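You operate a simulated robot arm through the tools that you are given. There is no shell and no other tool. Be economical: measure what you need, move in short steps, check, and stop when the job is done.

You are at the controls of a simulated robot arm. One attempt, no reset.

TASK
Tighten the bracket's clamp bolt to 40 N m, then its lock nut to 20 N m.
Fine: set the dial for each, dock the nut runner; leave the shims. Set down upright: bench nut runner.

The check looks at the end state, three seconds after you hand in, the way a careful person would. Anything else that was tipped, shoved, dropped, spilled or broken makes it a failure.

THE ROBOT
A 7-joint arm with a two-finger parallel gripper, fixed in place. Base frame: the origin is at the foot of the arm, x ahead of it, y to its left, z up; the work surface is at about z = 850. Units: mm, degrees, N and s.
With the tool pointing down near the work surface it reaches from about 240 to 680 mm from the base axis. Its first joint turns from -66.0 to 66.0 degrees. Payload 2.4 kg.
The TCP is the grasp point between the finger pads, 30 mm short of the fingertips. In the tool frame z runs along the fingers and y along their closing line. Largest opening 94 mm; finger width 28, thickness 10; the body of the gripper, 50 by 96 mm, starts 55 mm behind the TCP.
Orientation is that of the tool frame in the base frame, as [roll, pitch, yaw] about the fixed x, y, z axes, in that order (R = Rz(yaw) Ry(pitch) Rx(roll)). With the fingers straight down and closing along the base's y, the tool's x points along the base's -x, its y along +y and its z along -z.

THE INTERFACE
- The arm moves only by the tool nudge_tool. Its argument "increments" is one flat list of numbers, 7 for each row, row after row: the turn, a rotation vector about the base's x, y, z in degrees, then the shift along the base's x, y, z in mm, then the gripper command, from -1 (shut) to 1 (fully open), values between in proportion. In form: [wx, wy, wz, tx, ty, tz, hand, wx, wy, wz, tx, ty, tz, hand, ...]. A call has 1 to 12 rows; each row is the pose to reach, as a shift and turn from the pose commanded when the call began. A row lasts 0.2 s, in which the tool goes at most 50 mm and 8.6 degrees; a call with a longer step from one row to the next is refused whole, and so is a gripper value outside its range. Where a pose cannot be reached the arm comes as near as it can. A force on the tool above 40 N (or 10 N above the force at the start of the call, whichever is more), or a blocked arm, ends the call early, and 0.2 s more pass. Each finger travels about 153 mm/s and halts on what it meets, pressing with about 44 N; the grip force reading is that of the motor and also rises with nothing between the fingers. The clock runs only during rows and for 0.2 s after the last one: add rows that repeat a pose to give the fingers time. It gives the time, the measured TCP pose, the force on the tool (base axes), the opening and the grip force at its end, in the units of the frame above (readings bear some noise), with the torque about the TCP (base axes, N m) and any sound that the robot's microphone picked up.
- Cameras (640 x 400 px; columns grow to the right, rows downward): "scene" is fixed at [50.7, 484.7, 1454.9]; the picture's right is [-0.62, -0.79, 0.00], its down [-0.37, 0.29, -0.88] and it looks along [0.69, -0.55, -0.47] (base axes); focal length 342 px, centre (320, 200). "wrist" rides on the gripper at [76, 14, -102] in the tool frame; the picture's right is [-0.18, 0.98, 0.00], its down [-0.75, -0.14, -0.64] and it looks along [-0.63, -0.12, 0.77] (tool axes); focal length 243 px, centre (320, 200). There is no depth. A picture from a camera that has moved, and an enlarged one, comes with that camera's place and axes in the base frame and with its lens.
- snapshot(camera): a new picture of that camera. The clock stands still meanwhile.
- close_up(camera, box): a new picture of the part [left, top, right, bottom] of that camera's present view, enlarged. The clock stands still meanwhile.
- hand_in(): hands the job in; it is judged then, once.

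Go step by step. Nothing tells you positions but the pictures and the camera data: compare them with the known pose of the tool, close in by small moves and look again before you grip or let go. The budget is 120 turns and 68 pictures, counting those below and the enlarged ones. Unless the task says otherwise, let go and move clear before handing in, and close with one line.

The tools are called after ">>>" as name(argument=value, ...) on one line, values as JSON. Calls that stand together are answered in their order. nudge_tool: Moves the arm, as the interface text tells. Its arguments: {"type":"object","properties":{"increments":{"type":"array"}},"required":["increments"]} The other tools are called the same way: snapshot (camera) takes a picture; close_up (camera, box) takes an enlarged picture of a part of a camera's view; hand_in () hands the job in.

At the start:

```text
clock: 0.0
tcp_pos: [408.6, 97.8, 1237.1]
tcp_rot: [-180.0, 0.0, -179.9]
force: [0.2, 0.0, 0.0]
wrist_torque: [0.01, -0.01, 0.01]
gripper_width: 94.2
finger_force: 0.1
```

scene: 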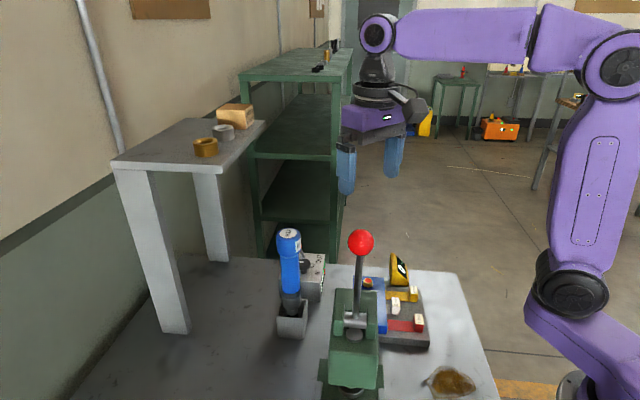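
wrist: 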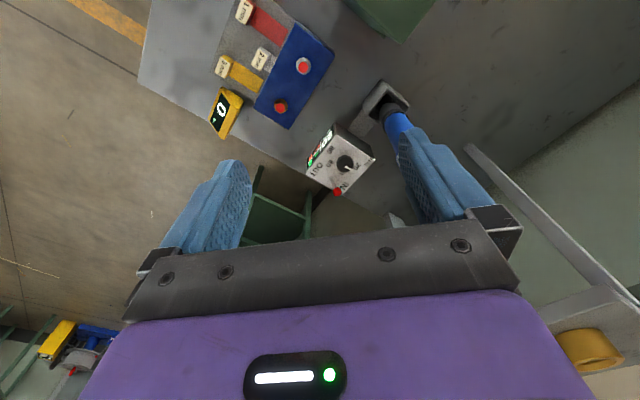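

I see a blue nut runner standing in a dock, a controller box with a dial, and a bracket fixture with coloured straps. I'll zoom in on them first.

>>> close_up(camera="scene", box=[250, 210, 450, 370])

>>> close_up(camera="wrist", box=[190, 0, 430, 200])

```text
2.50 times, centred on (350, 290) of scene
camera zoom: at [50.7, 484.7, 1454.9], right [-0.62, -0.79, 0.0], down [-0.37, 0.29, -0.88], along [0.69, -0.55, -0.47], focal length 855 px, centre (245, -25)
```

zoom: 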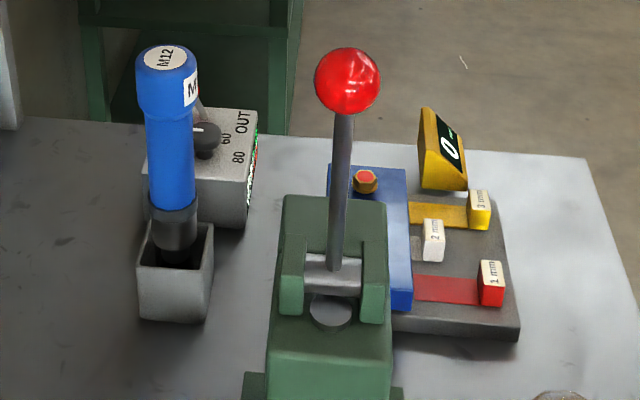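

```text
2.00 times, centred on (310, 100) of wrist
camera zoom: at [331.8, 112.4, 1338.9], right [0.18, 0.98, 0.0], down [0.75, -0.14, 0.64], along [0.63, -0.12, -0.77], focal length 485 px, centre (340, 400)
```

zoom: 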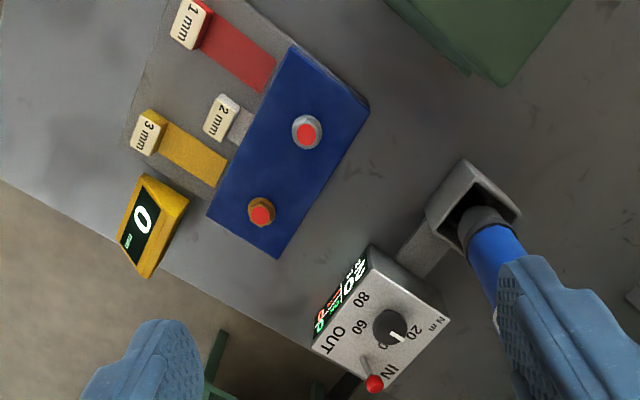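

>>> nudge_tool(increments=[0, 0, 0, 10, 0, -40, 1, 0, 0, 0, 20, 0, -80, 1, 0, 0, 0, 30, 0, -120, 1, 0, 0, 0, 40, 0, -150, 1])

>>> snapshot(camera="wrist")

>>> snapshot(camera="scene")

```text
clock: 1.0
tcp_pos: [450.1, 97.4, 1086.7]
tcp_rot: [180.0, 0.0, 180.0]
force: [-0.5, -0.1, -0.3]
wrist_torque: [0.01, 0.01, -0.04]
gripper_width: 94.0
finger_force: 0.1
```

```text
63 pictures are left
camera wrist: at [373.2, 111.3, 1189.6], right [0.18, 0.98, 0.0], down [0.75, -0.14, 0.64], along [0.63, -0.12, -0.77], focal length 243 px, centre (320, 200)
```

wrist: 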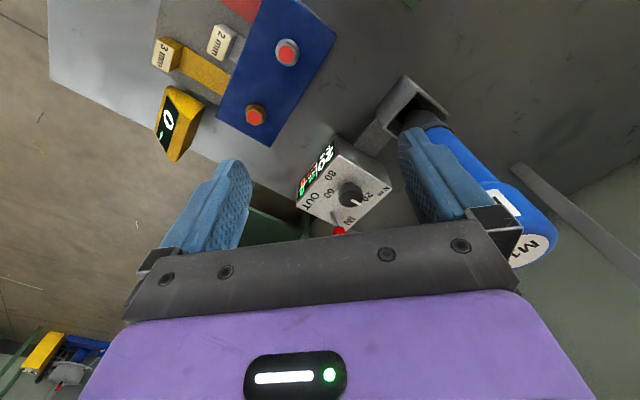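

```text
62 pictures are left
```

scene: 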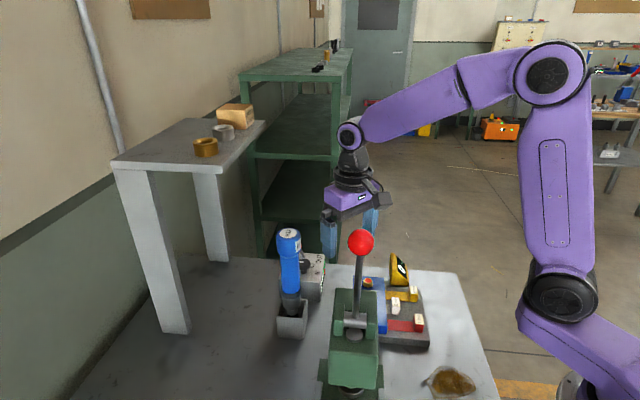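

>>> close_up(camera="wrist", box=[280, 120, 410, 240])

>>> close_up(camera="wrist", box=[140, 0, 350, 170])

>>> close_up(camera="scene", box=[265, 215, 385, 345])

```text
3.33 times, centred on (345, 180) of wrist
camera zoom: at [373.2, 111.3, 1189.6], right [0.18, 0.98, 0.0], down [0.75, -0.14, 0.64], along [0.63, -0.12, -0.77], focal length 809 px, centre (237, 267)
```

zoom: 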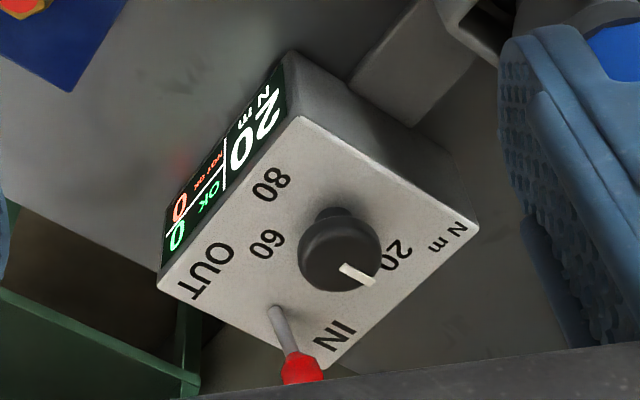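

```text
2.35 times, centred on (245, 85) of wrist
camera zoom: at [373.2, 111.3, 1189.6], right [0.18, 0.98, 0.0], down [0.75, -0.14, 0.64], along [0.63, -0.12, -0.77], focal length 571 px, centre (496, 471)
```

zoom: 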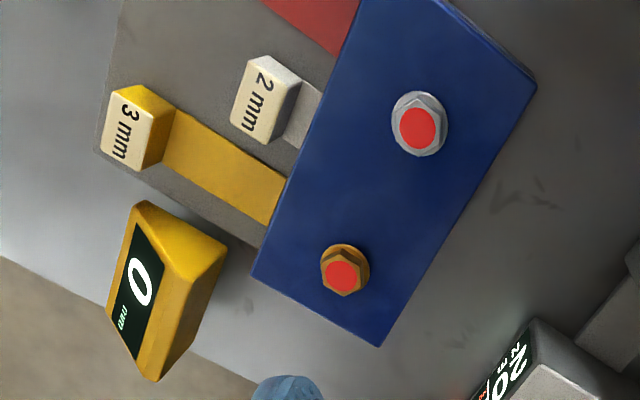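

```text
3.08 times, centred on (325, 280) of scene
camera zoom: at [50.7, 484.7, 1454.9], right [-0.62, -0.79, 0.0], down [-0.37, 0.29, -0.88], along [0.69, -0.55, -0.47], focal length 1053 px, centre (305, -46)
```

zoom: 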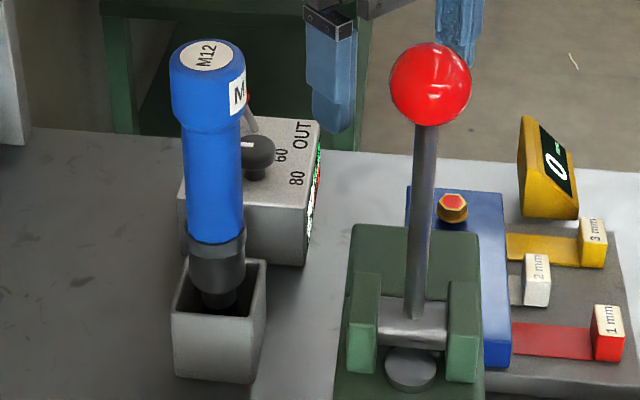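

The controller is set to 20 N m with the lever on IN. I still need a closer look at the bracket to tell the clamp bolt from the lock nut.

>>> nudge_tool(increments=[0, 0, 0, -15, -30, -10, 1, 0, 0, 0, -30, -60, -30, 1, 0, 0, 0, -50, -60, -60, 1, 0, 0, 0, -75, -60, -85, 1])

>>> snapshot(camera="wrist")

>>> snapshot(camera="scene")

```text
clock: 2.0
tcp_pos: [374.5, 38.3, 998.7]
tcp_rot: [180.0, 0.2, -179.9]
force: [0.1, -1.1, 0.1]
wrist_torque: [0.0, 0.01, 0.01]
gripper_width: 94.1
finger_force: 0.0
```

```text
58 pictures are left
camera wrist: at [297.4, 52.2, 1101.9], right [0.18, 0.98, 0.0], down [0.75, -0.14, 0.64], along [0.63, -0.12, -0.77], focal length 243 px, centre (320, 200)
```

wrist: 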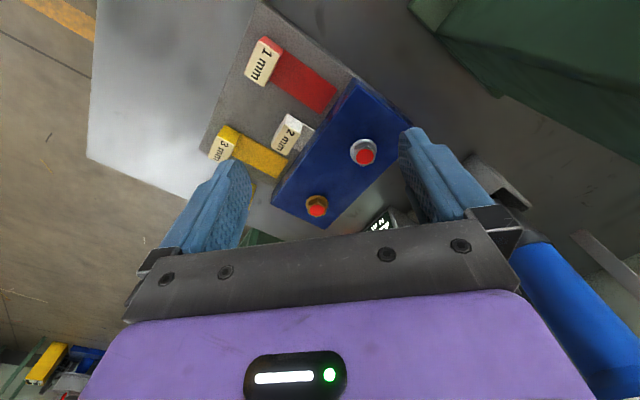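

```text
57 pictures are left
```

scene: 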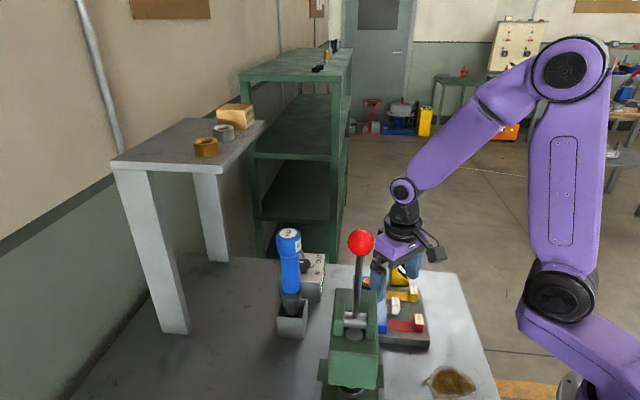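

>>> close_up(camera="wrist", box=[260, 80, 420, 240])

```text
2.50 times, centred on (340, 160) of wrist
camera zoom: at [297.4, 52.2, 1101.9], right [0.18, 0.98, 0.0], down [0.75, -0.14, 0.64], along [0.63, -0.12, -0.77], focal length 606 px, centre (270, 300)
```

zoom: 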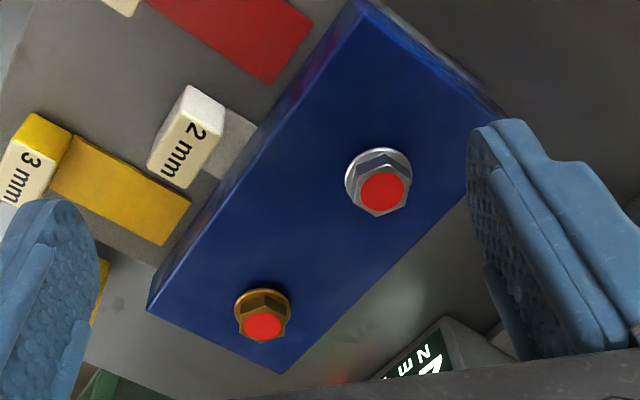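

The silver hex is the larger one, so I take it as the clamp bolt, at about (408, 71, 913). The smaller brass hex is the lock nut, at about (461, 19, 915). The knob is near (579, 114, 942), and 40 is roughly 60° clockwise of 20. I'll rise and yaw round so the camera and body stay clear of the runner while I turn the dial.

>>> nudge_tool(increments=[0, 0, 8, 10, 0, 40, 1, 0, 0, 16, 25, 0, 80, 1, 0, 0, 24, 45, 0, 120, 1, 0, 0, 32, 70, 0, 150, 1, 0, 0, 40, 95, 0, 150, 1, 0, 0, 48, 120, 0, 150, 1, 0, 0, 56, 140, 0, 150, 1, 0, 0, 64, 140, 0, 150, 1, 0, 0, 72, 140, 0, 150, 1, 0, 0, 80, 140, 0, 150, 1, 0, 0, 88, 140, 0, 150, 1, 0, 0, 96, 140, 0, 150, 1])

```text
clock: 4.6
tcp_pos: [514.8, 37.2, 1151.3]
tcp_rot: [-180.0, 0.0, -83.8]
force: [0.1, 1.0, -0.2]
wrist_torque: [0.03, 0.02, -0.01]
gripper_width: 93.9
finger_force: 0.0
```

>>> nudge_tool(increments=[0, 0, 8, 0, 0, 0, 1, 0, 0, 16, 0, 0, 0, 1, 0, 0, 24, 0, 0, 0, 1, 0, 0, 32, 0, 0, 0, 1, 0, 0, 40, 0, 0, 0, 1, 0, 0, 48, 0, 0, 0, 1, 0, 0, 56, 0, 0, 0, 1, 0, 0, 64, 0, 0, 0, 1])

>>> snapshot(camera="wrist")

```text
clock: 6.4
tcp_pos: [512.8, 38.5, 1151.0]
tcp_rot: [180.0, 0.1, -19.8]
force: [0.1, -0.3, 0.1]
wrist_torque: [0.02, -0.01, 0.03]
gripper_width: 93.9
finger_force: 0.0
```

```text
55 pictures are left
camera wrist: at [580.1, -0.8, 1254.1], right [-0.51, -0.86, 0.0], down [-0.66, 0.39, 0.64], along [-0.55, 0.33, -0.77], focal length 243 px, centre (320, 200)
```

wrist: 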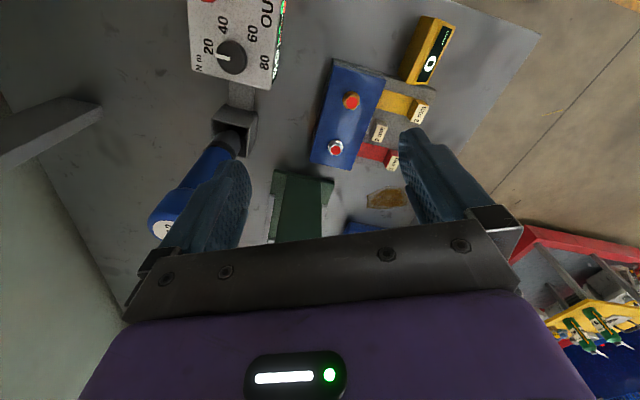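

>>> close_up(camera="wrist", box=[140, 0, 300, 160])

>>> close_up(camera="wrist", box=[250, 10, 450, 250])

```text
2.50 times, centred on (220, 80) of wrist
camera zoom: at [580.1, -0.8, 1254.1], right [-0.51, -0.86, 0.0], down [-0.66, 0.39, 0.64], along [-0.55, 0.33, -0.77], focal length 606 px, centre (570, 500)
```

zoom: 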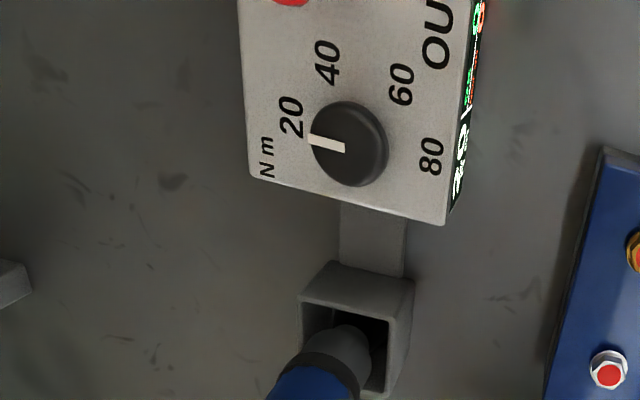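

```text
1.67 times, centred on (350, 130) of wrist
camera zoom: at [580.1, -0.8, 1254.1], right [-0.51, -0.86, 0.0], down [-0.66, 0.39, 0.64], along [-0.55, 0.33, -0.77], focal length 404 px, centre (270, 317)
```

zoom: 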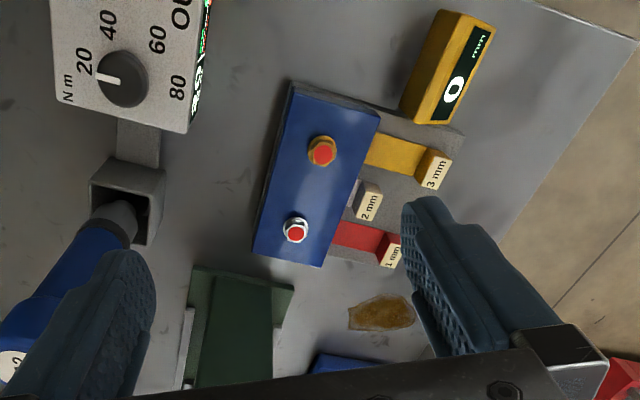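

The dial marks are clear now: 20, 40, 60 and 80 at about 60° spacing around the centre (582, 113). I'll hover over the knob.

>>> nudge_tool(increments=[0, 0, 0, 20, 25, 0, 0.3, 0, 0, 0, 45, 50, -20, 0.3, 0, 0, 0, 67.5, 75, -50, 0.3, 0, 0, 0, 67.5, 75, -90, 0.3, 0, 0, 0, 67.5, 75, -121, 0.3])

>>> snapshot(camera="wrist")

>>> close_up(camera="scene", box=[240, 180, 400, 300])

```text
clock: 7.6
tcp_pos: [580.1, 112.2, 1029.3]
tcp_rot: [-180.0, 0.0, -20.1]
force: [-1.2, -0.2, 0.4]
wrist_torque: [0.0, -0.02, 0.0]
gripper_width: 61.0
finger_force: 0.1
```

```text
52 pictures are left
camera wrist: at [647.7, 73.4, 1132.2], right [-0.51, -0.86, 0.0], down [-0.66, 0.39, 0.64], along [-0.55, 0.33, -0.77], focal length 243 px, centre (320, 200)
```

wrist: 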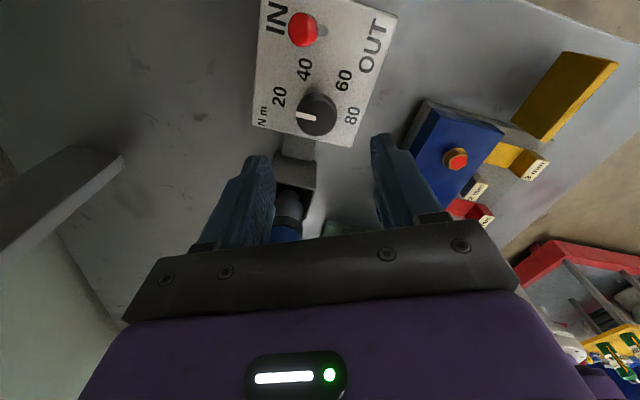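

```text
3.33 times, centred on (320, 240) of scene
camera zoom: at [50.7, 484.7, 1454.9], right [-0.62, -0.79, 0.0], down [-0.37, 0.29, -0.88], along [0.69, -0.55, -0.47], focal length 1140 px, centre (320, 67)
```

zoom: 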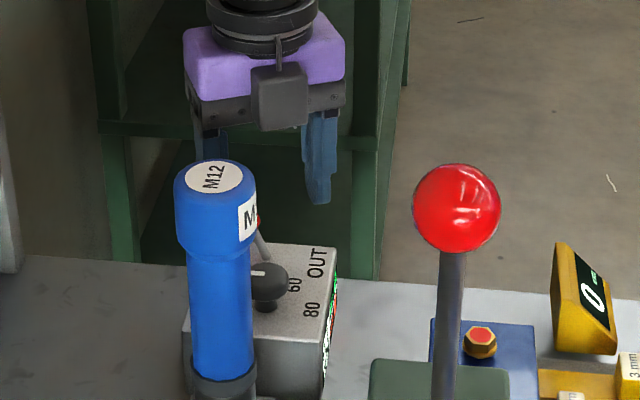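

>>> nudge_tool(increments=[0, 0, 0, 4, 0, -20, 0.3, 0, 0, 0, 4, 0, -45, 0.3, 0, 0, 0, 4, 0, -51, 0.3])

>>> snapshot(camera="wrist")

>>> close_up(camera="scene", box=[240, 180, 400, 300])

```text
clock: 8.4
tcp_pos: [584.7, 113.4, 977.5]
tcp_rot: [-179.9, 0.0, -20.0]
force: [-0.2, -0.5, 0.0]
wrist_torque: [0.0, -0.04, 0.0]
gripper_width: 61.2
finger_force: 0.1
```

```text
50 pictures are left
camera wrist: at [651.0, 73.9, 1081.0], right [-0.51, -0.86, 0.0], down [-0.66, 0.39, 0.64], along [-0.55, 0.33, -0.77], focal length 243 px, centre (320, 200)
```

wrist: 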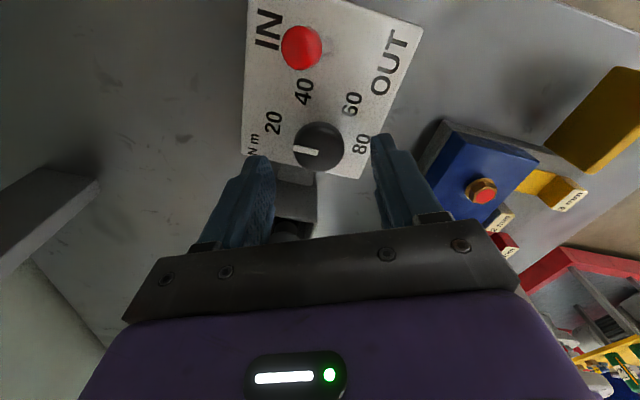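

```text
3.33 times, centred on (320, 240) of scene
camera zoom: at [50.7, 484.7, 1454.9], right [-0.62, -0.79, 0.0], down [-0.37, 0.29, -0.88], along [0.69, -0.55, -0.47], focal length 1140 px, centre (320, 67)
```

zoom: 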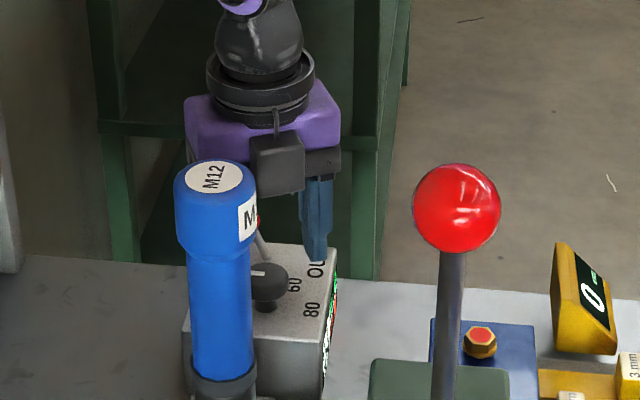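

>>> nudge_tool(increments=[0, 0, 0, 2, -1, -10, 0.3, 0, 0, 0, 2, -1, -19, 0.3, 0, 0, 0, 2, -1, -19, 0.3])

>>> snapshot(camera="wrist")

```text
clock: 9.2
tcp_pos: [586.6, 111.3, 959.7]
tcp_rot: [-180.0, -0.1, -20.0]
force: [0.1, 0.1, 0.0]
wrist_torque: [0.03, -0.02, -0.01]
gripper_width: 61.2
finger_force: 0.2
```

```text
48 pictures are left
camera wrist: at [653.4, 72.1, 1062.8], right [-0.51, -0.86, 0.0], down [-0.66, 0.39, 0.64], along [-0.55, 0.33, -0.77], focal length 243 px, centre (320, 200)
```

wrist: 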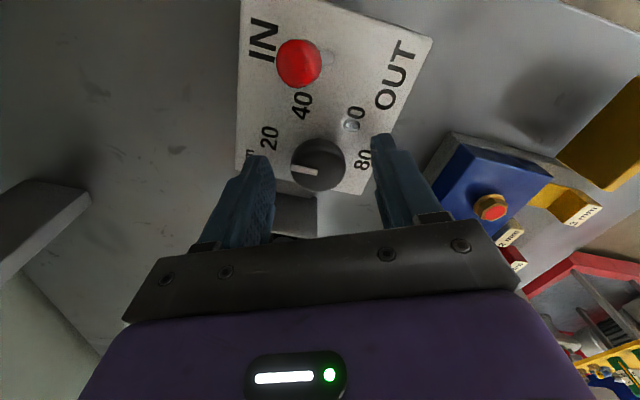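

>>> nudge_tool(increments=[0, 0, 0, 0, 0, -2, 0.0, 0, 0, 0, 0, 0, -2, -0.3, 0, 0, 0, 0, 0, -2, -0.6, 0, 0, 0, 0, 0, -2, -0.6])

```text
clock: 10.2
tcp_pos: [586.5, 112.6, 956.7]
tcp_rot: [-179.9, -0.2, -19.9]
force: [5.1, 7.8, -1.8]
wrist_torque: [0.24, -0.52, -0.04]
gripper_width: 33.4
finger_force: 44.8
```

>>> nudge_tool(increments=[0, 0, 0, 0.7, 1.6, 0, -0.6, 0, 0, -7.5, 0.7, 1.6, 0, -0.6, 0, 0, -15, 0.7, 1.6, 0, -0.6, 0, 0, -22.5, 0.7, 1.6, 0, -0.6, 0, 0, -30, 0.7, 1.6, 0, -0.6])

>>> close_up(camera="wrist", box=[220, 0, 440, 200])

```text
clock: 11.4
tcp_pos: [585.1, 111.5, 958.7]
tcp_rot: [179.8, 0.1, -50.2]
force: [-8.1, -3.0, 6.7]
wrist_torque: [-0.07, 0.32, 0.03]
gripper_width: 33.4
finger_force: 44.7
```

```text
2.00 times, centred on (330, 100) of wrist
camera zoom: at [624.5, 44.8, 1060.8], right [-0.87, -0.49, 0.0], down [-0.37, 0.67, 0.64], along [-0.32, 0.56, -0.77], focal length 485 px, centre (300, 400)
```

zoom: 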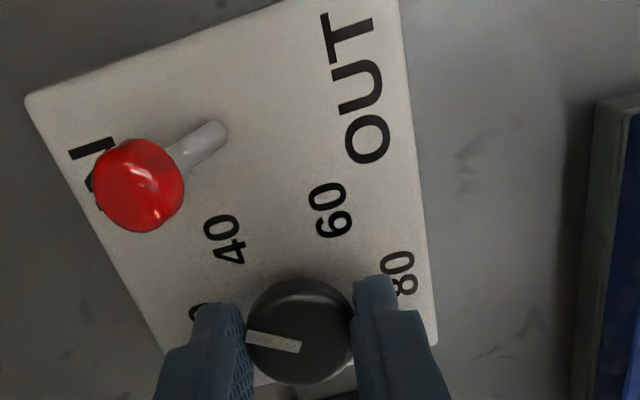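

>>> nudge_tool(increments=[0, 0, -7.5, -1, 0, 0, -0.6, 0, 0, -15, -1.5, -0.5, 0, -0.6, 0, 0, -22.5, -1.5, -0.5, 0, -0.6, 0, 0, -30, -1.5, -0.5, 0, -0.6])

>>> close_up(camera="wrist", box=[220, 0, 440, 200])

>>> close_up(camera="scene", box=[280, 220, 360, 300])

```text
clock: 12.4
tcp_pos: [585.2, 111.7, 956.6]
tcp_rot: [180.0, 0.0, -80.2]
force: [-2.5, -8.5, -2.6]
wrist_torque: [0.44, 0.08, 0.02]
gripper_width: 33.1
finger_force: 44.2
```

```text
2.00 times, centred on (330, 100) of wrist
camera zoom: at [584.1, 34.4, 1060.9], right [-1.0, 0.01, 0.0], down [0.01, 0.77, 0.64], along [0.01, 0.64, -0.77], focal length 485 px, centre (300, 400)
```

zoom: 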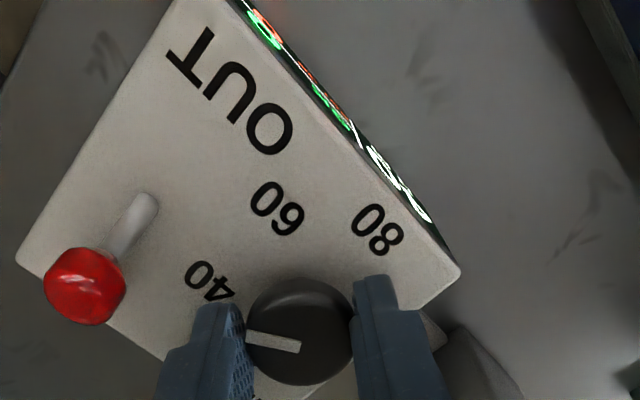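

```text
5.00 times, centred on (320, 260) of scene
camera zoom: at [50.7, 484.5, 1455.0], right [-0.62, -0.79, 0.0], down [-0.37, 0.29, -0.88], along [0.69, -0.55, -0.47], focal length 1711 px, centre (320, -100)
```

zoom: 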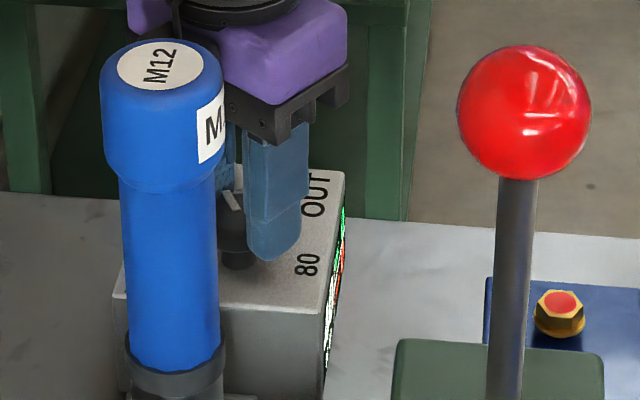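

>>> nudge_tool(increments=[0, 0, 0, 0, 0, 0, 0.1, 0, 0, 0, 0, 0, 0, 0.1, 0, 0, 0, 0, 0, 30, 0.1, 0, 0, 0, 0, -10, 70, 0.1, 0, 0, 0, -15, -50, 75, 0.1, 0, 0, 0, -35, -90, 65, 0.1, 0, 0, 0, -45, -114, 40, 0.1])

>>> close_up(camera="wrist", box=[200, 30, 440, 230])

```text
clock: 14.0
tcp_pos: [540.5, -2.6, 995.8]
tcp_rot: [-179.8, -0.1, -80.1]
force: [0.5, 0.2, -1.2]
wrist_torque: [0.01, -0.02, -0.04]
gripper_width: 51.8
finger_force: 0.1
```

```text
2.00 times, centred on (320, 130) of wrist
camera zoom: at [539.2, -79.5, 1099.7], right [-1.0, 0.01, 0.0], down [0.01, 0.77, 0.64], along [0.01, 0.64, -0.77], focal length 485 px, centre (320, 340)
```

zoom: 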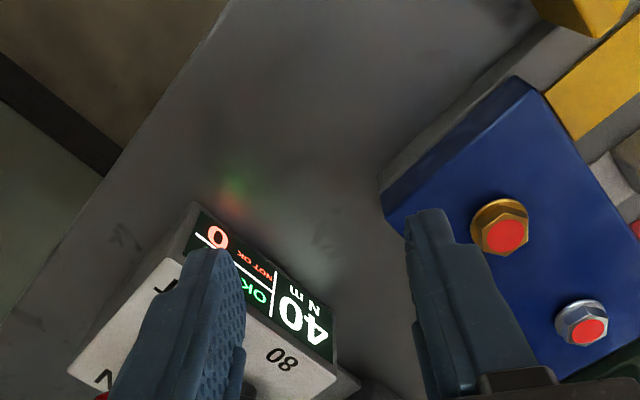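

The display reads 40 N m. Next I'll look at the nut runner from just in front of and above it.

>>> nudge_tool(increments=[0, 0, 0, 0, 20, 50, 0.5, 0, 0, 0, -10, 40, 100, 1, 0, 0, 0, -25, 70, 145, 1, 0, 0, 0, -40, 100, 165, 1])

>>> snapshot(camera="wrist")

>>> snapshot(camera="scene")

```text
refused: row 1 steps farther than a row can; nothing moved
```

```text
43 pictures are left
camera wrist: at [539.2, -79.5, 1099.7], right [-1.0, 0.01, 0.0], down [0.01, 0.77, 0.64], along [0.01, 0.64, -0.77], focal length 243 px, centre (320, 200)
```

wrist: 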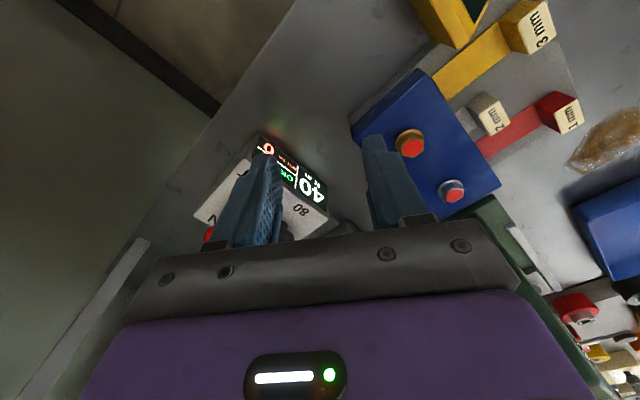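

```text
42 pictures are left
```

scene: 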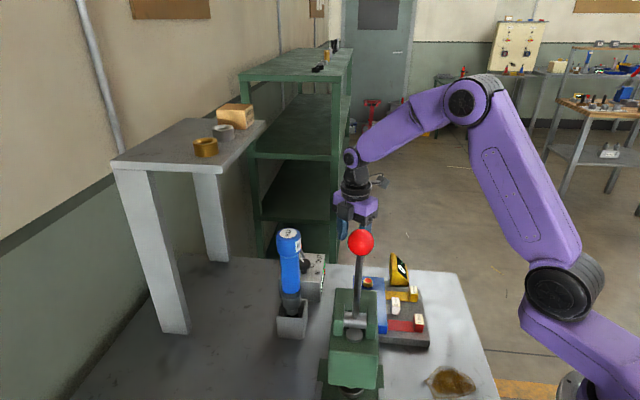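

>>> nudge_tool(increments=[0, 0, 0, 0, 10, 40, 0.5, 0, 0, 0, -10, 30, 80, 1, 0, 0, 0, -25, 60, 115, 1, 0, 0, 0, -40, 90, 150, 1, 0, 0, 0, -40, 100, 165, 1])

>>> snapshot(camera="wrist")

```text
clock: 15.2
tcp_pos: [499.8, 99.0, 1163.7]
tcp_rot: [-180.0, 0.0, -80.0]
force: [0.0, -0.7, 0.3]
wrist_torque: [-0.01, -0.03, 0.02]
gripper_width: 94.1
finger_force: 0.0
```

```text
41 pictures are left
camera wrist: at [499.9, 22.3, 1266.2], right [-1.0, 0.01, 0.0], down [0.01, 0.77, 0.64], along [0.01, 0.64, -0.77], focal length 243 px, centre (320, 200)
```

wrist: 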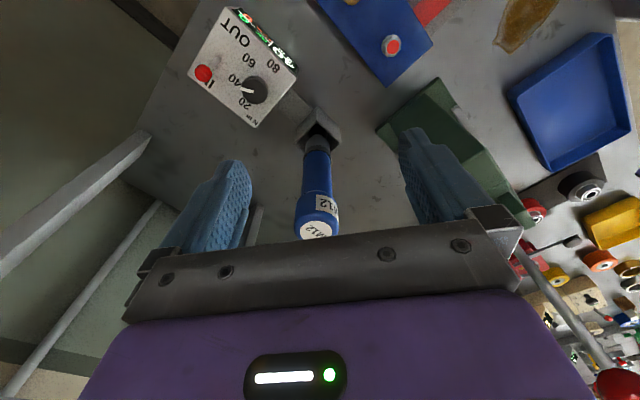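

>>> nudge_tool(increments=[0, 0, 0, 3, 40, 0, 1, 0, 0, 0, 7, 80, 0, 1, 0, 0, 0, 7, 97.5, -10, 1, 0, 0, 0, 7, 97.5, -10, 1])

>>> snapshot(camera="wrist")

>>> close_up(camera="scene", box=[220, 160, 380, 340])

```text
clock: 16.2
tcp_pos: [509.3, 197.8, 1153.2]
tcp_rot: [-180.0, 0.0, -79.9]
force: [-0.3, -0.3, -0.1]
wrist_torque: [0.01, 0.0, -0.03]
gripper_width: 94.1
finger_force: 0.0
```

```text
40 pictures are left
camera wrist: at [507.7, 120.8, 1255.1], right [-1.0, 0.01, 0.0], down [0.01, 0.77, 0.64], along [0.01, 0.64, -0.77], focal length 243 px, centre (320, 200)
```

wrist: 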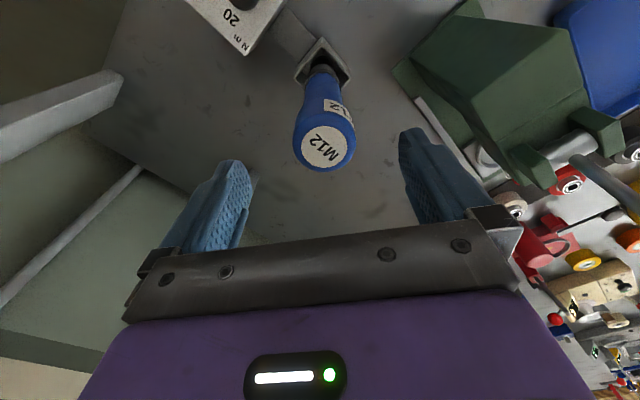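

```text
2.22 times, centred on (300, 250) of scene
camera zoom: at [50.7, 484.7, 1454.9], right [-0.62, -0.79, 0.0], down [-0.37, 0.29, -0.88], along [0.69, -0.55, -0.47], focal length 760 px, centre (364, 89)
```

zoom: 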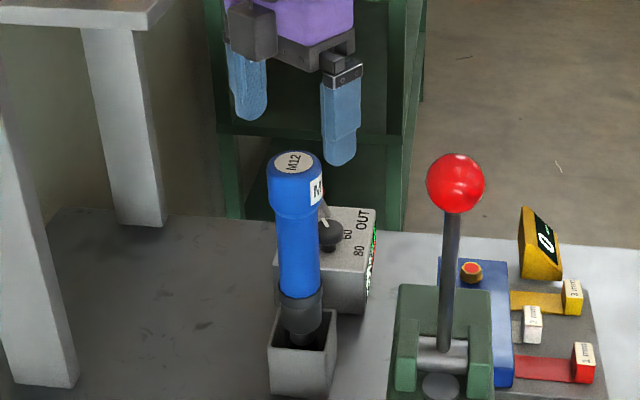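

>>> nudge_tool(increments=[0, 0, 0, -4, 4, -20, 1, 0, 0, 0, -4, 4, -45, 1, 0, 0, 0, -4, 4, -45, 1])

>>> snapshot(camera="wrist")

>>> close_up(camera="scene", box=[240, 190, 340, 290])

```text
clock: 17.0
tcp_pos: [504.1, 202.8, 1106.6]
tcp_rot: [179.9, 0.0, -80.0]
force: [0.2, -0.6, 0.0]
wrist_torque: [-0.02, 0.02, 0.0]
gripper_width: 94.1
finger_force: 0.1
```

```text
38 pictures are left
camera wrist: at [503.5, 124.6, 1209.0], right [-1.0, 0.01, 0.0], down [0.01, 0.77, 0.64], along [0.01, 0.64, -0.77], focal length 243 px, centre (320, 200)
```

wrist: 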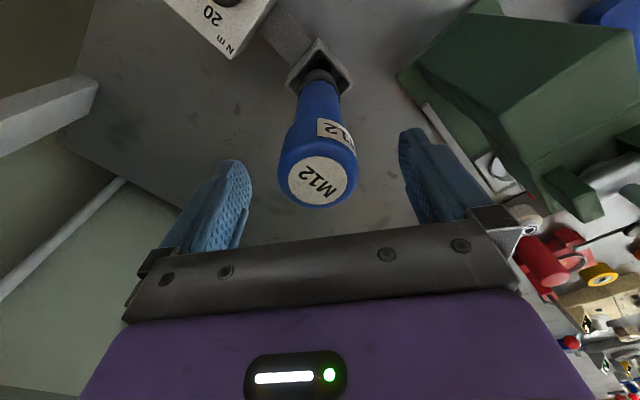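

```text
4.00 times, centred on (290, 240) of scene
camera zoom: at [50.7, 484.7, 1454.9], right [-0.62, -0.79, 0.0], down [-0.37, 0.29, -0.88], along [0.69, -0.55, -0.47], focal length 1369 px, centre (440, 40)
```

zoom: 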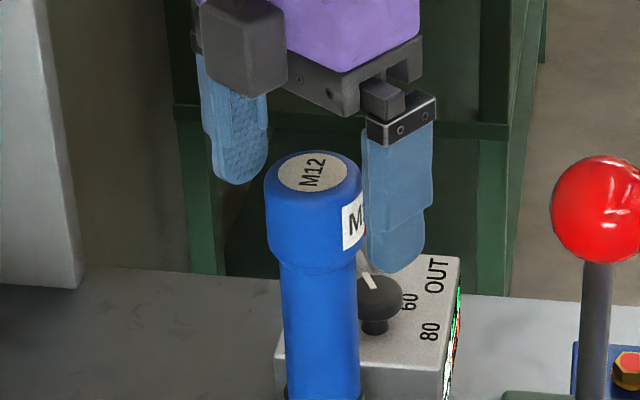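

>>> nudge_tool(increments=[0, 0, 0, 1, 3, -10, 1, 0, 0, 0, 1, 3, -25, 1, 0, 0, 0, 1, 3, -37, 1, 0, 0, 0, 1, 3, -37, 1])

>>> snapshot(camera="wrist")

```text
clock: 18.0
tcp_pos: [505.2, 204.6, 1069.8]
tcp_rot: [179.9, 0.0, -80.0]
force: [0.3, -0.1, -0.4]
wrist_torque: [-0.01, -0.03, 0.01]
gripper_width: 93.7
finger_force: 0.0
```

```text
36 pictures are left
camera wrist: at [504.0, 126.9, 1172.8], right [-1.0, 0.01, 0.0], down [0.01, 0.77, 0.64], along [0.01, 0.64, -0.77], focal length 243 px, centre (320, 200)
```

wrist: 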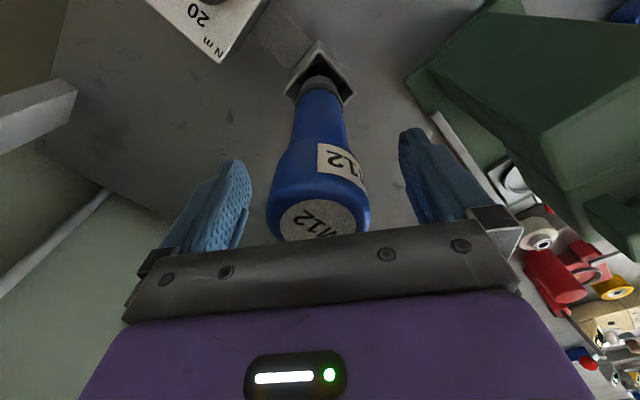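

Aligned: the runner's head is between the fingers. Closing.

>>> nudge_tool(increments=[0, 0, 0, 0, 1, 0, 0.4, 0, 0, 0, 0, 1, 0, 0, 0, 0, 0, 0, 1, 0, -0.3, 0, 0, 0, 0, 1, 0, -0.5, 0, 0, 0, 0, 1, 0, -0.5])

```text
clock: 19.2
tcp_pos: [505.2, 204.9, 1069.5]
tcp_rot: [179.9, 0.0, -80.0]
force: [1.1, -0.6, 0.0]
wrist_torque: [-0.07, -0.01, 0.0]
gripper_width: 46.6
finger_force: 43.7
```

>>> nudge_tool(increments=[0, 0, 0, 0, 0, 5, -0.6, 0, 0, 0, 0, 0, 15, -0.6, 0, 0, 0, 0, 0, 30, -0.6, 0, 0, 0, 0, 0, 50, -0.6, 0, 0, 0, 0, 0, 80, -0.6, 0, 0, 0, 0, 0, 80, -0.6])

>>> snapshot(camera="wrist")

>>> snapshot(camera="scene")

```text
clock: 20.6
tcp_pos: [504.9, 203.0, 1151.6]
tcp_rot: [179.9, 0.0, -80.1]
force: [0.7, 0.1, -5.2]
wrist_torque: [-0.01, -0.01, -0.01]
gripper_width: 46.2
finger_force: 43.8
```

```text
35 pictures are left
camera wrist: at [504.3, 126.9, 1253.8], right [-1.0, 0.01, 0.0], down [0.01, 0.77, 0.64], along [0.01, 0.64, -0.77], focal length 243 px, centre (320, 200)
```

wrist: 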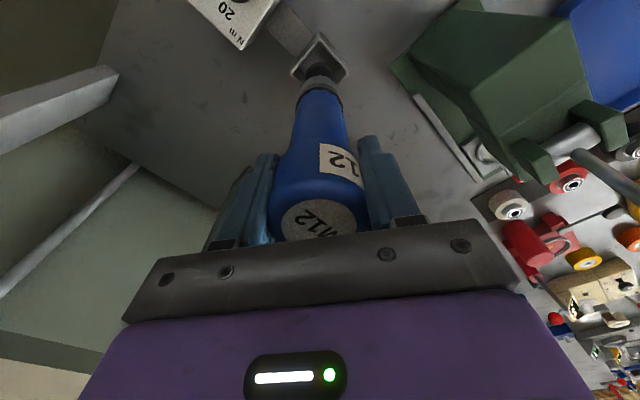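

```text
34 pictures are left
```

scene: 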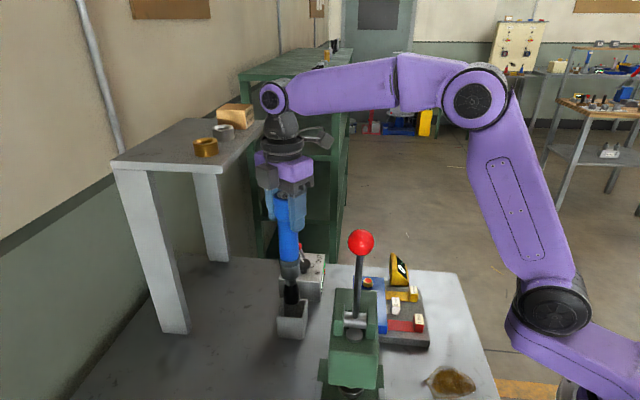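

>>> nudge_tool(increments=[0, 0, 0, 0, 0, 30, -0.6, 0, 0, 0, -10, -14, 40, -0.6, 0, 0, 0, -30, -41, 40, -0.6, 0, 0, 0, -52, -71, 40, -0.6, 0, 0, 0, -74, -101, 40, -0.6, 0, 0, 0, -90, -122, 40, -0.6, 0, 0, 0, -97, -131, 40, -0.6, 0, 0, 0, -97, -131, 40, -0.6])

>>> snapshot(camera="wrist")

>>> close_up(camera="scene", box=[280, 160, 460, 360])

```text
clock: 22.4
tcp_pos: [407.1, 71.7, 1191.5]
tcp_rot: [-179.9, 0.0, -79.9]
force: [0.6, 0.5, -4.2]
wrist_torque: [0.01, -0.01, 0.0]
gripper_width: 46.0
finger_force: 44.1
```

```text
33 pictures are left
camera wrist: at [406.8, -4.8, 1293.8], right [-1.0, 0.01, 0.0], down [0.01, 0.77, 0.64], along [0.01, 0.64, -0.77], focal length 243 px, centre (320, 200)
```

wrist: 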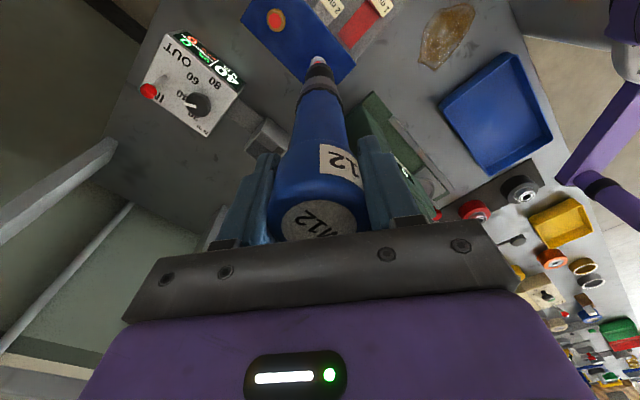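

```text
2.00 times, centred on (370, 260) of scene
camera zoom: at [50.8, 484.7, 1454.9], right [-0.62, -0.79, 0.0], down [-0.37, 0.29, -0.88], along [0.69, -0.55, -0.47], focal length 684 px, centre (220, 80)
```

zoom: 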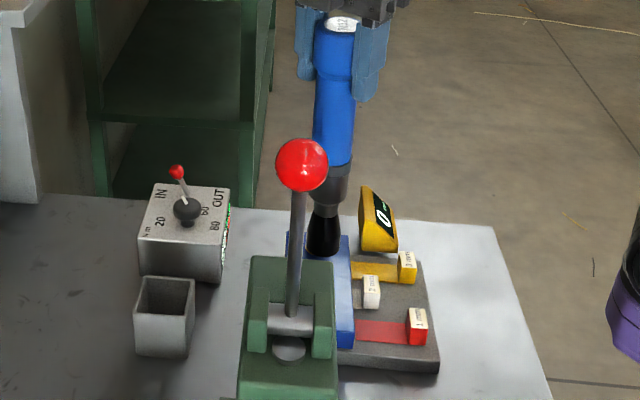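

>>> close_up(camera="wrist", box=[240, 0, 400, 110])

```text
3.64 times, centred on (320, 55) of wrist
camera zoom: at [406.8, -4.8, 1293.8], right [-1.0, 0.01, 0.0], down [0.01, 0.77, 0.64], along [0.01, 0.64, -0.77], focal length 882 px, centre (320, 727)
```

zoom: 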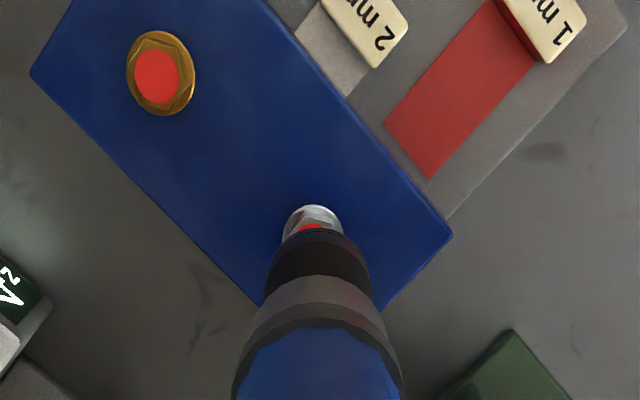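

>>> nudge_tool(increments=[0, 0, 0, 2, 0, -20, -0.6, 0, 0, 0, 2, 0, -42, -0.6, 0, 0, 0, 2, 0, -42, -0.6])

>>> close_up(camera="wrist", box=[240, 0, 400, 110])

>>> close_up(camera="scene", box=[330, 230, 430, 330])

```text
clock: 23.2
tcp_pos: [408.3, 72.2, 1149.2]
tcp_rot: [-180.0, 0.0, -80.0]
force: [-0.6, 0.1, -5.2]
wrist_torque: [-0.02, 0.0, -0.04]
gripper_width: 45.5
finger_force: 44.2
```

```text
3.64 times, centred on (320, 55) of wrist
camera zoom: at [408.5, -4.2, 1252.3], right [-1.0, 0.01, 0.0], down [0.01, 0.77, 0.64], along [0.01, 0.64, -0.77], focal length 882 px, centre (320, 727)
```

zoom: 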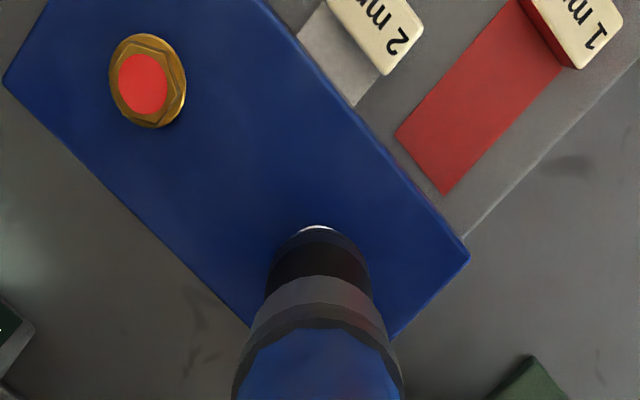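

```text
4.00 times, centred on (380, 280) of scene
camera zoom: at [50.8, 484.7, 1454.9], right [-0.62, -0.79, 0.0], down [-0.37, 0.29, -0.88], along [0.69, -0.55, -0.47], focal length 1369 px, centre (80, -120)
```

zoom: 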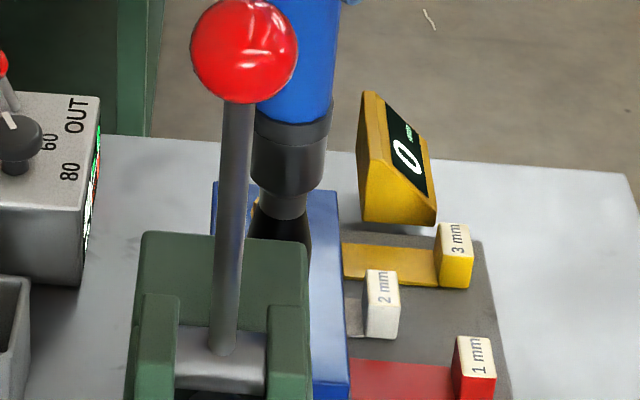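

Aligned with the silver bolt to within about 1 mm. Lowering gently onto it.

>>> nudge_tool(increments=[0, 0, 0, 0.3, -0.7, -6, -0.6, 0, 0, 0, 0.3, -0.7, -11, -0.6, 0, 0, 0, 0.3, -0.7, -15, -0.6, 0, 0, 0, 0.3, -0.7, -18, -0.6, 0, 0, 0, 0.3, -0.7, -21, -0.6])

>>> close_up(camera="wrist", box=[200, 0, 440, 150])

```text
clock: 24.4
tcp_pos: [410.5, 72.3, 1128.6]
tcp_rot: [-180.0, 0.0, -80.0]
force: [-0.6, 0.0, -5.2]
wrist_torque: [0.0, 0.01, 0.04]
gripper_width: 45.6
finger_force: 43.5
```

```text
2.67 times, centred on (320, 75) of wrist
camera zoom: at [409.5, -4.7, 1231.1], right [-1.0, 0.01, 0.0], down [0.01, 0.77, 0.64], along [0.01, 0.64, -0.77], focal length 647 px, centre (320, 533)
```

zoom: 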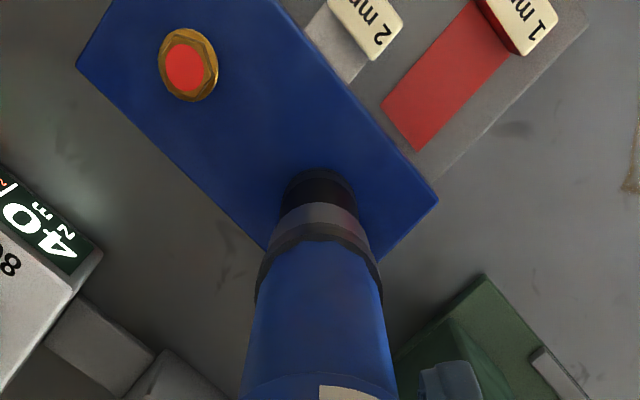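

>>> nudge_tool(increments=[0, 0, 0, 0, 0, -2, -0.6, 0, 0, 0, 0, 0, -4, -0.6, 0, 0, 0, 0, 0, -6, -0.6, 0, 0, 0, 0, 0, -8, -0.6, 0, 0, 0, 0, 0, -10, -0.6, 0, 0, 0, 0, 0, -12, -0.6])

```text
clock: 25.8
tcp_pos: [410.6, 72.6, 1117.8]
tcp_rot: [-179.7, 0.0, -80.0]
force: [-2.1, -2.8, 34.0]
wrist_torque: [-0.22, 0.67, 0.06]
gripper_width: 44.8
finger_force: 44.3
```

>>> close_up(camera="wrist", box=[120, 0, 440, 200])

>>> close_up(camera="scene", box=[280, 200, 440, 330])

```text
2.00 times, centred on (280, 100) of wrist
camera zoom: at [409.1, -5.1, 1220.0], right [-1.0, 0.01, 0.0], down [0.0, 0.77, 0.64], along [0.01, 0.64, -0.77], focal length 485 px, centre (400, 400)
```

zoom: 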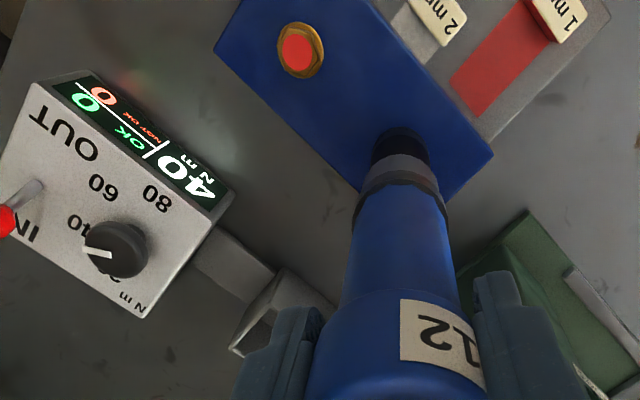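

```text
3.08 times, centred on (360, 265) of scene
camera zoom: at [50.2, 484.6, 1455.0], right [-0.62, -0.79, 0.0], down [-0.37, 0.29, -0.88], along [0.69, -0.55, -0.47], focal length 1053 px, centre (197, 0)
```

zoom: 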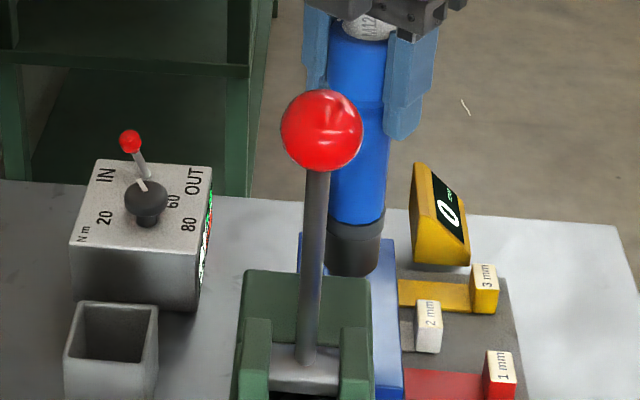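

>>> nudge_tool(increments=[0, 0, 0, 0, 0, 0, -0.6, 0, 0, 0, 0, 0, 0, -0.6, 0, 0, 0, 0, 0, 0, -0.6, 0, 0, 0, 0, 0, 0, -0.6, 0, 0, 0, 0, 0, 0, -0.6, 0, 0, 0, 0, 0, 0, -0.6])

```text
clock: 27.2
tcp_pos: [411.9, 72.1, 1116.0]
tcp_rot: [-179.9, 0.0, -80.0]
force: [2.0, -0.9, 24.1]
wrist_torque: [0.15, -0.26, -0.03]
gripper_width: 45.0
finger_force: 43.9
```

>>> nudge_tool(increments=[0, 0, 0, 0, 0, -1, -0.6, 0, 0, 0, 0, 0, -2, -0.6, 0, 0, 0, 0, 0, -3, -0.6, 0, 0, 0, 0, 0, -3, -0.6, 0, 0, 0, 0, 0, -3, -0.6, 0, 0, 0, 0, 0, -3, -0.6])

>>> snapshot(camera="wrist")

```text
clock: 28.6
tcp_pos: [409.8, 72.4, 1113.2]
tcp_rot: [-179.8, 0.0, -80.1]
force: [-2.3, -4.0, 37.6]
wrist_torque: [-0.31, 0.59, 0.02]
gripper_width: 44.9
finger_force: 43.7
```

```text
25 pictures are left
camera wrist: at [409.4, -4.5, 1216.2], right [-1.0, 0.01, 0.0], down [0.01, 0.77, 0.64], along [0.01, 0.64, -0.77], focal length 243 px, centre (320, 200)
```

wrist: 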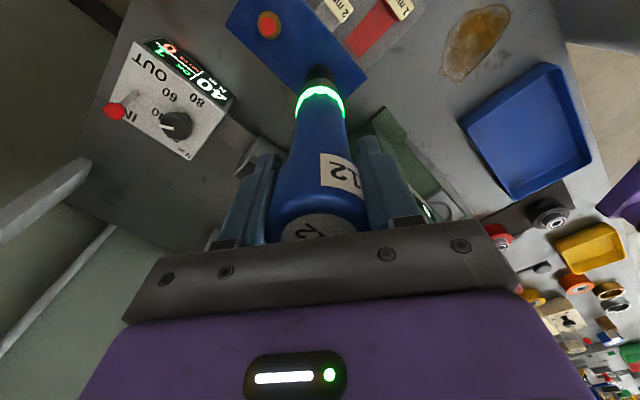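

The ring lit green and the OK count rose. Lifting off to check the bolt.

>>> nudge_tool(increments=[0, 0, 0, 0, 0, 6, -0.6, 0, 0, 0, 0, 0, 16, -0.6, 0, 0, 0, 0, 0, 40, -0.6, 0, 0, 0, 0, 0, 80, -0.6, 0, 0, 0, 0, 0, 110, -0.6])

>>> close_up(camera="wrist", box=[120, 0, 400, 175])

```text
clock: 29.8
tcp_pos: [410.6, 72.3, 1223.1]
tcp_rot: [-179.9, 0.0, -80.0]
force: [0.2, -0.2, -5.2]
wrist_torque: [-0.01, -0.01, 0.01]
gripper_width: 44.8
finger_force: 43.7
```

```text
2.29 times, centred on (260, 88) of wrist
camera zoom: at [409.1, -4.8, 1325.8], right [-1.0, 0.01, 0.0], down [0.01, 0.77, 0.64], along [0.01, 0.64, -0.77], focal length 555 px, centre (457, 457)
```

zoom: 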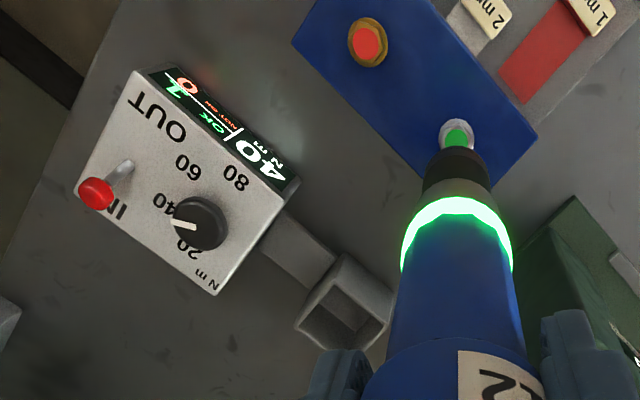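

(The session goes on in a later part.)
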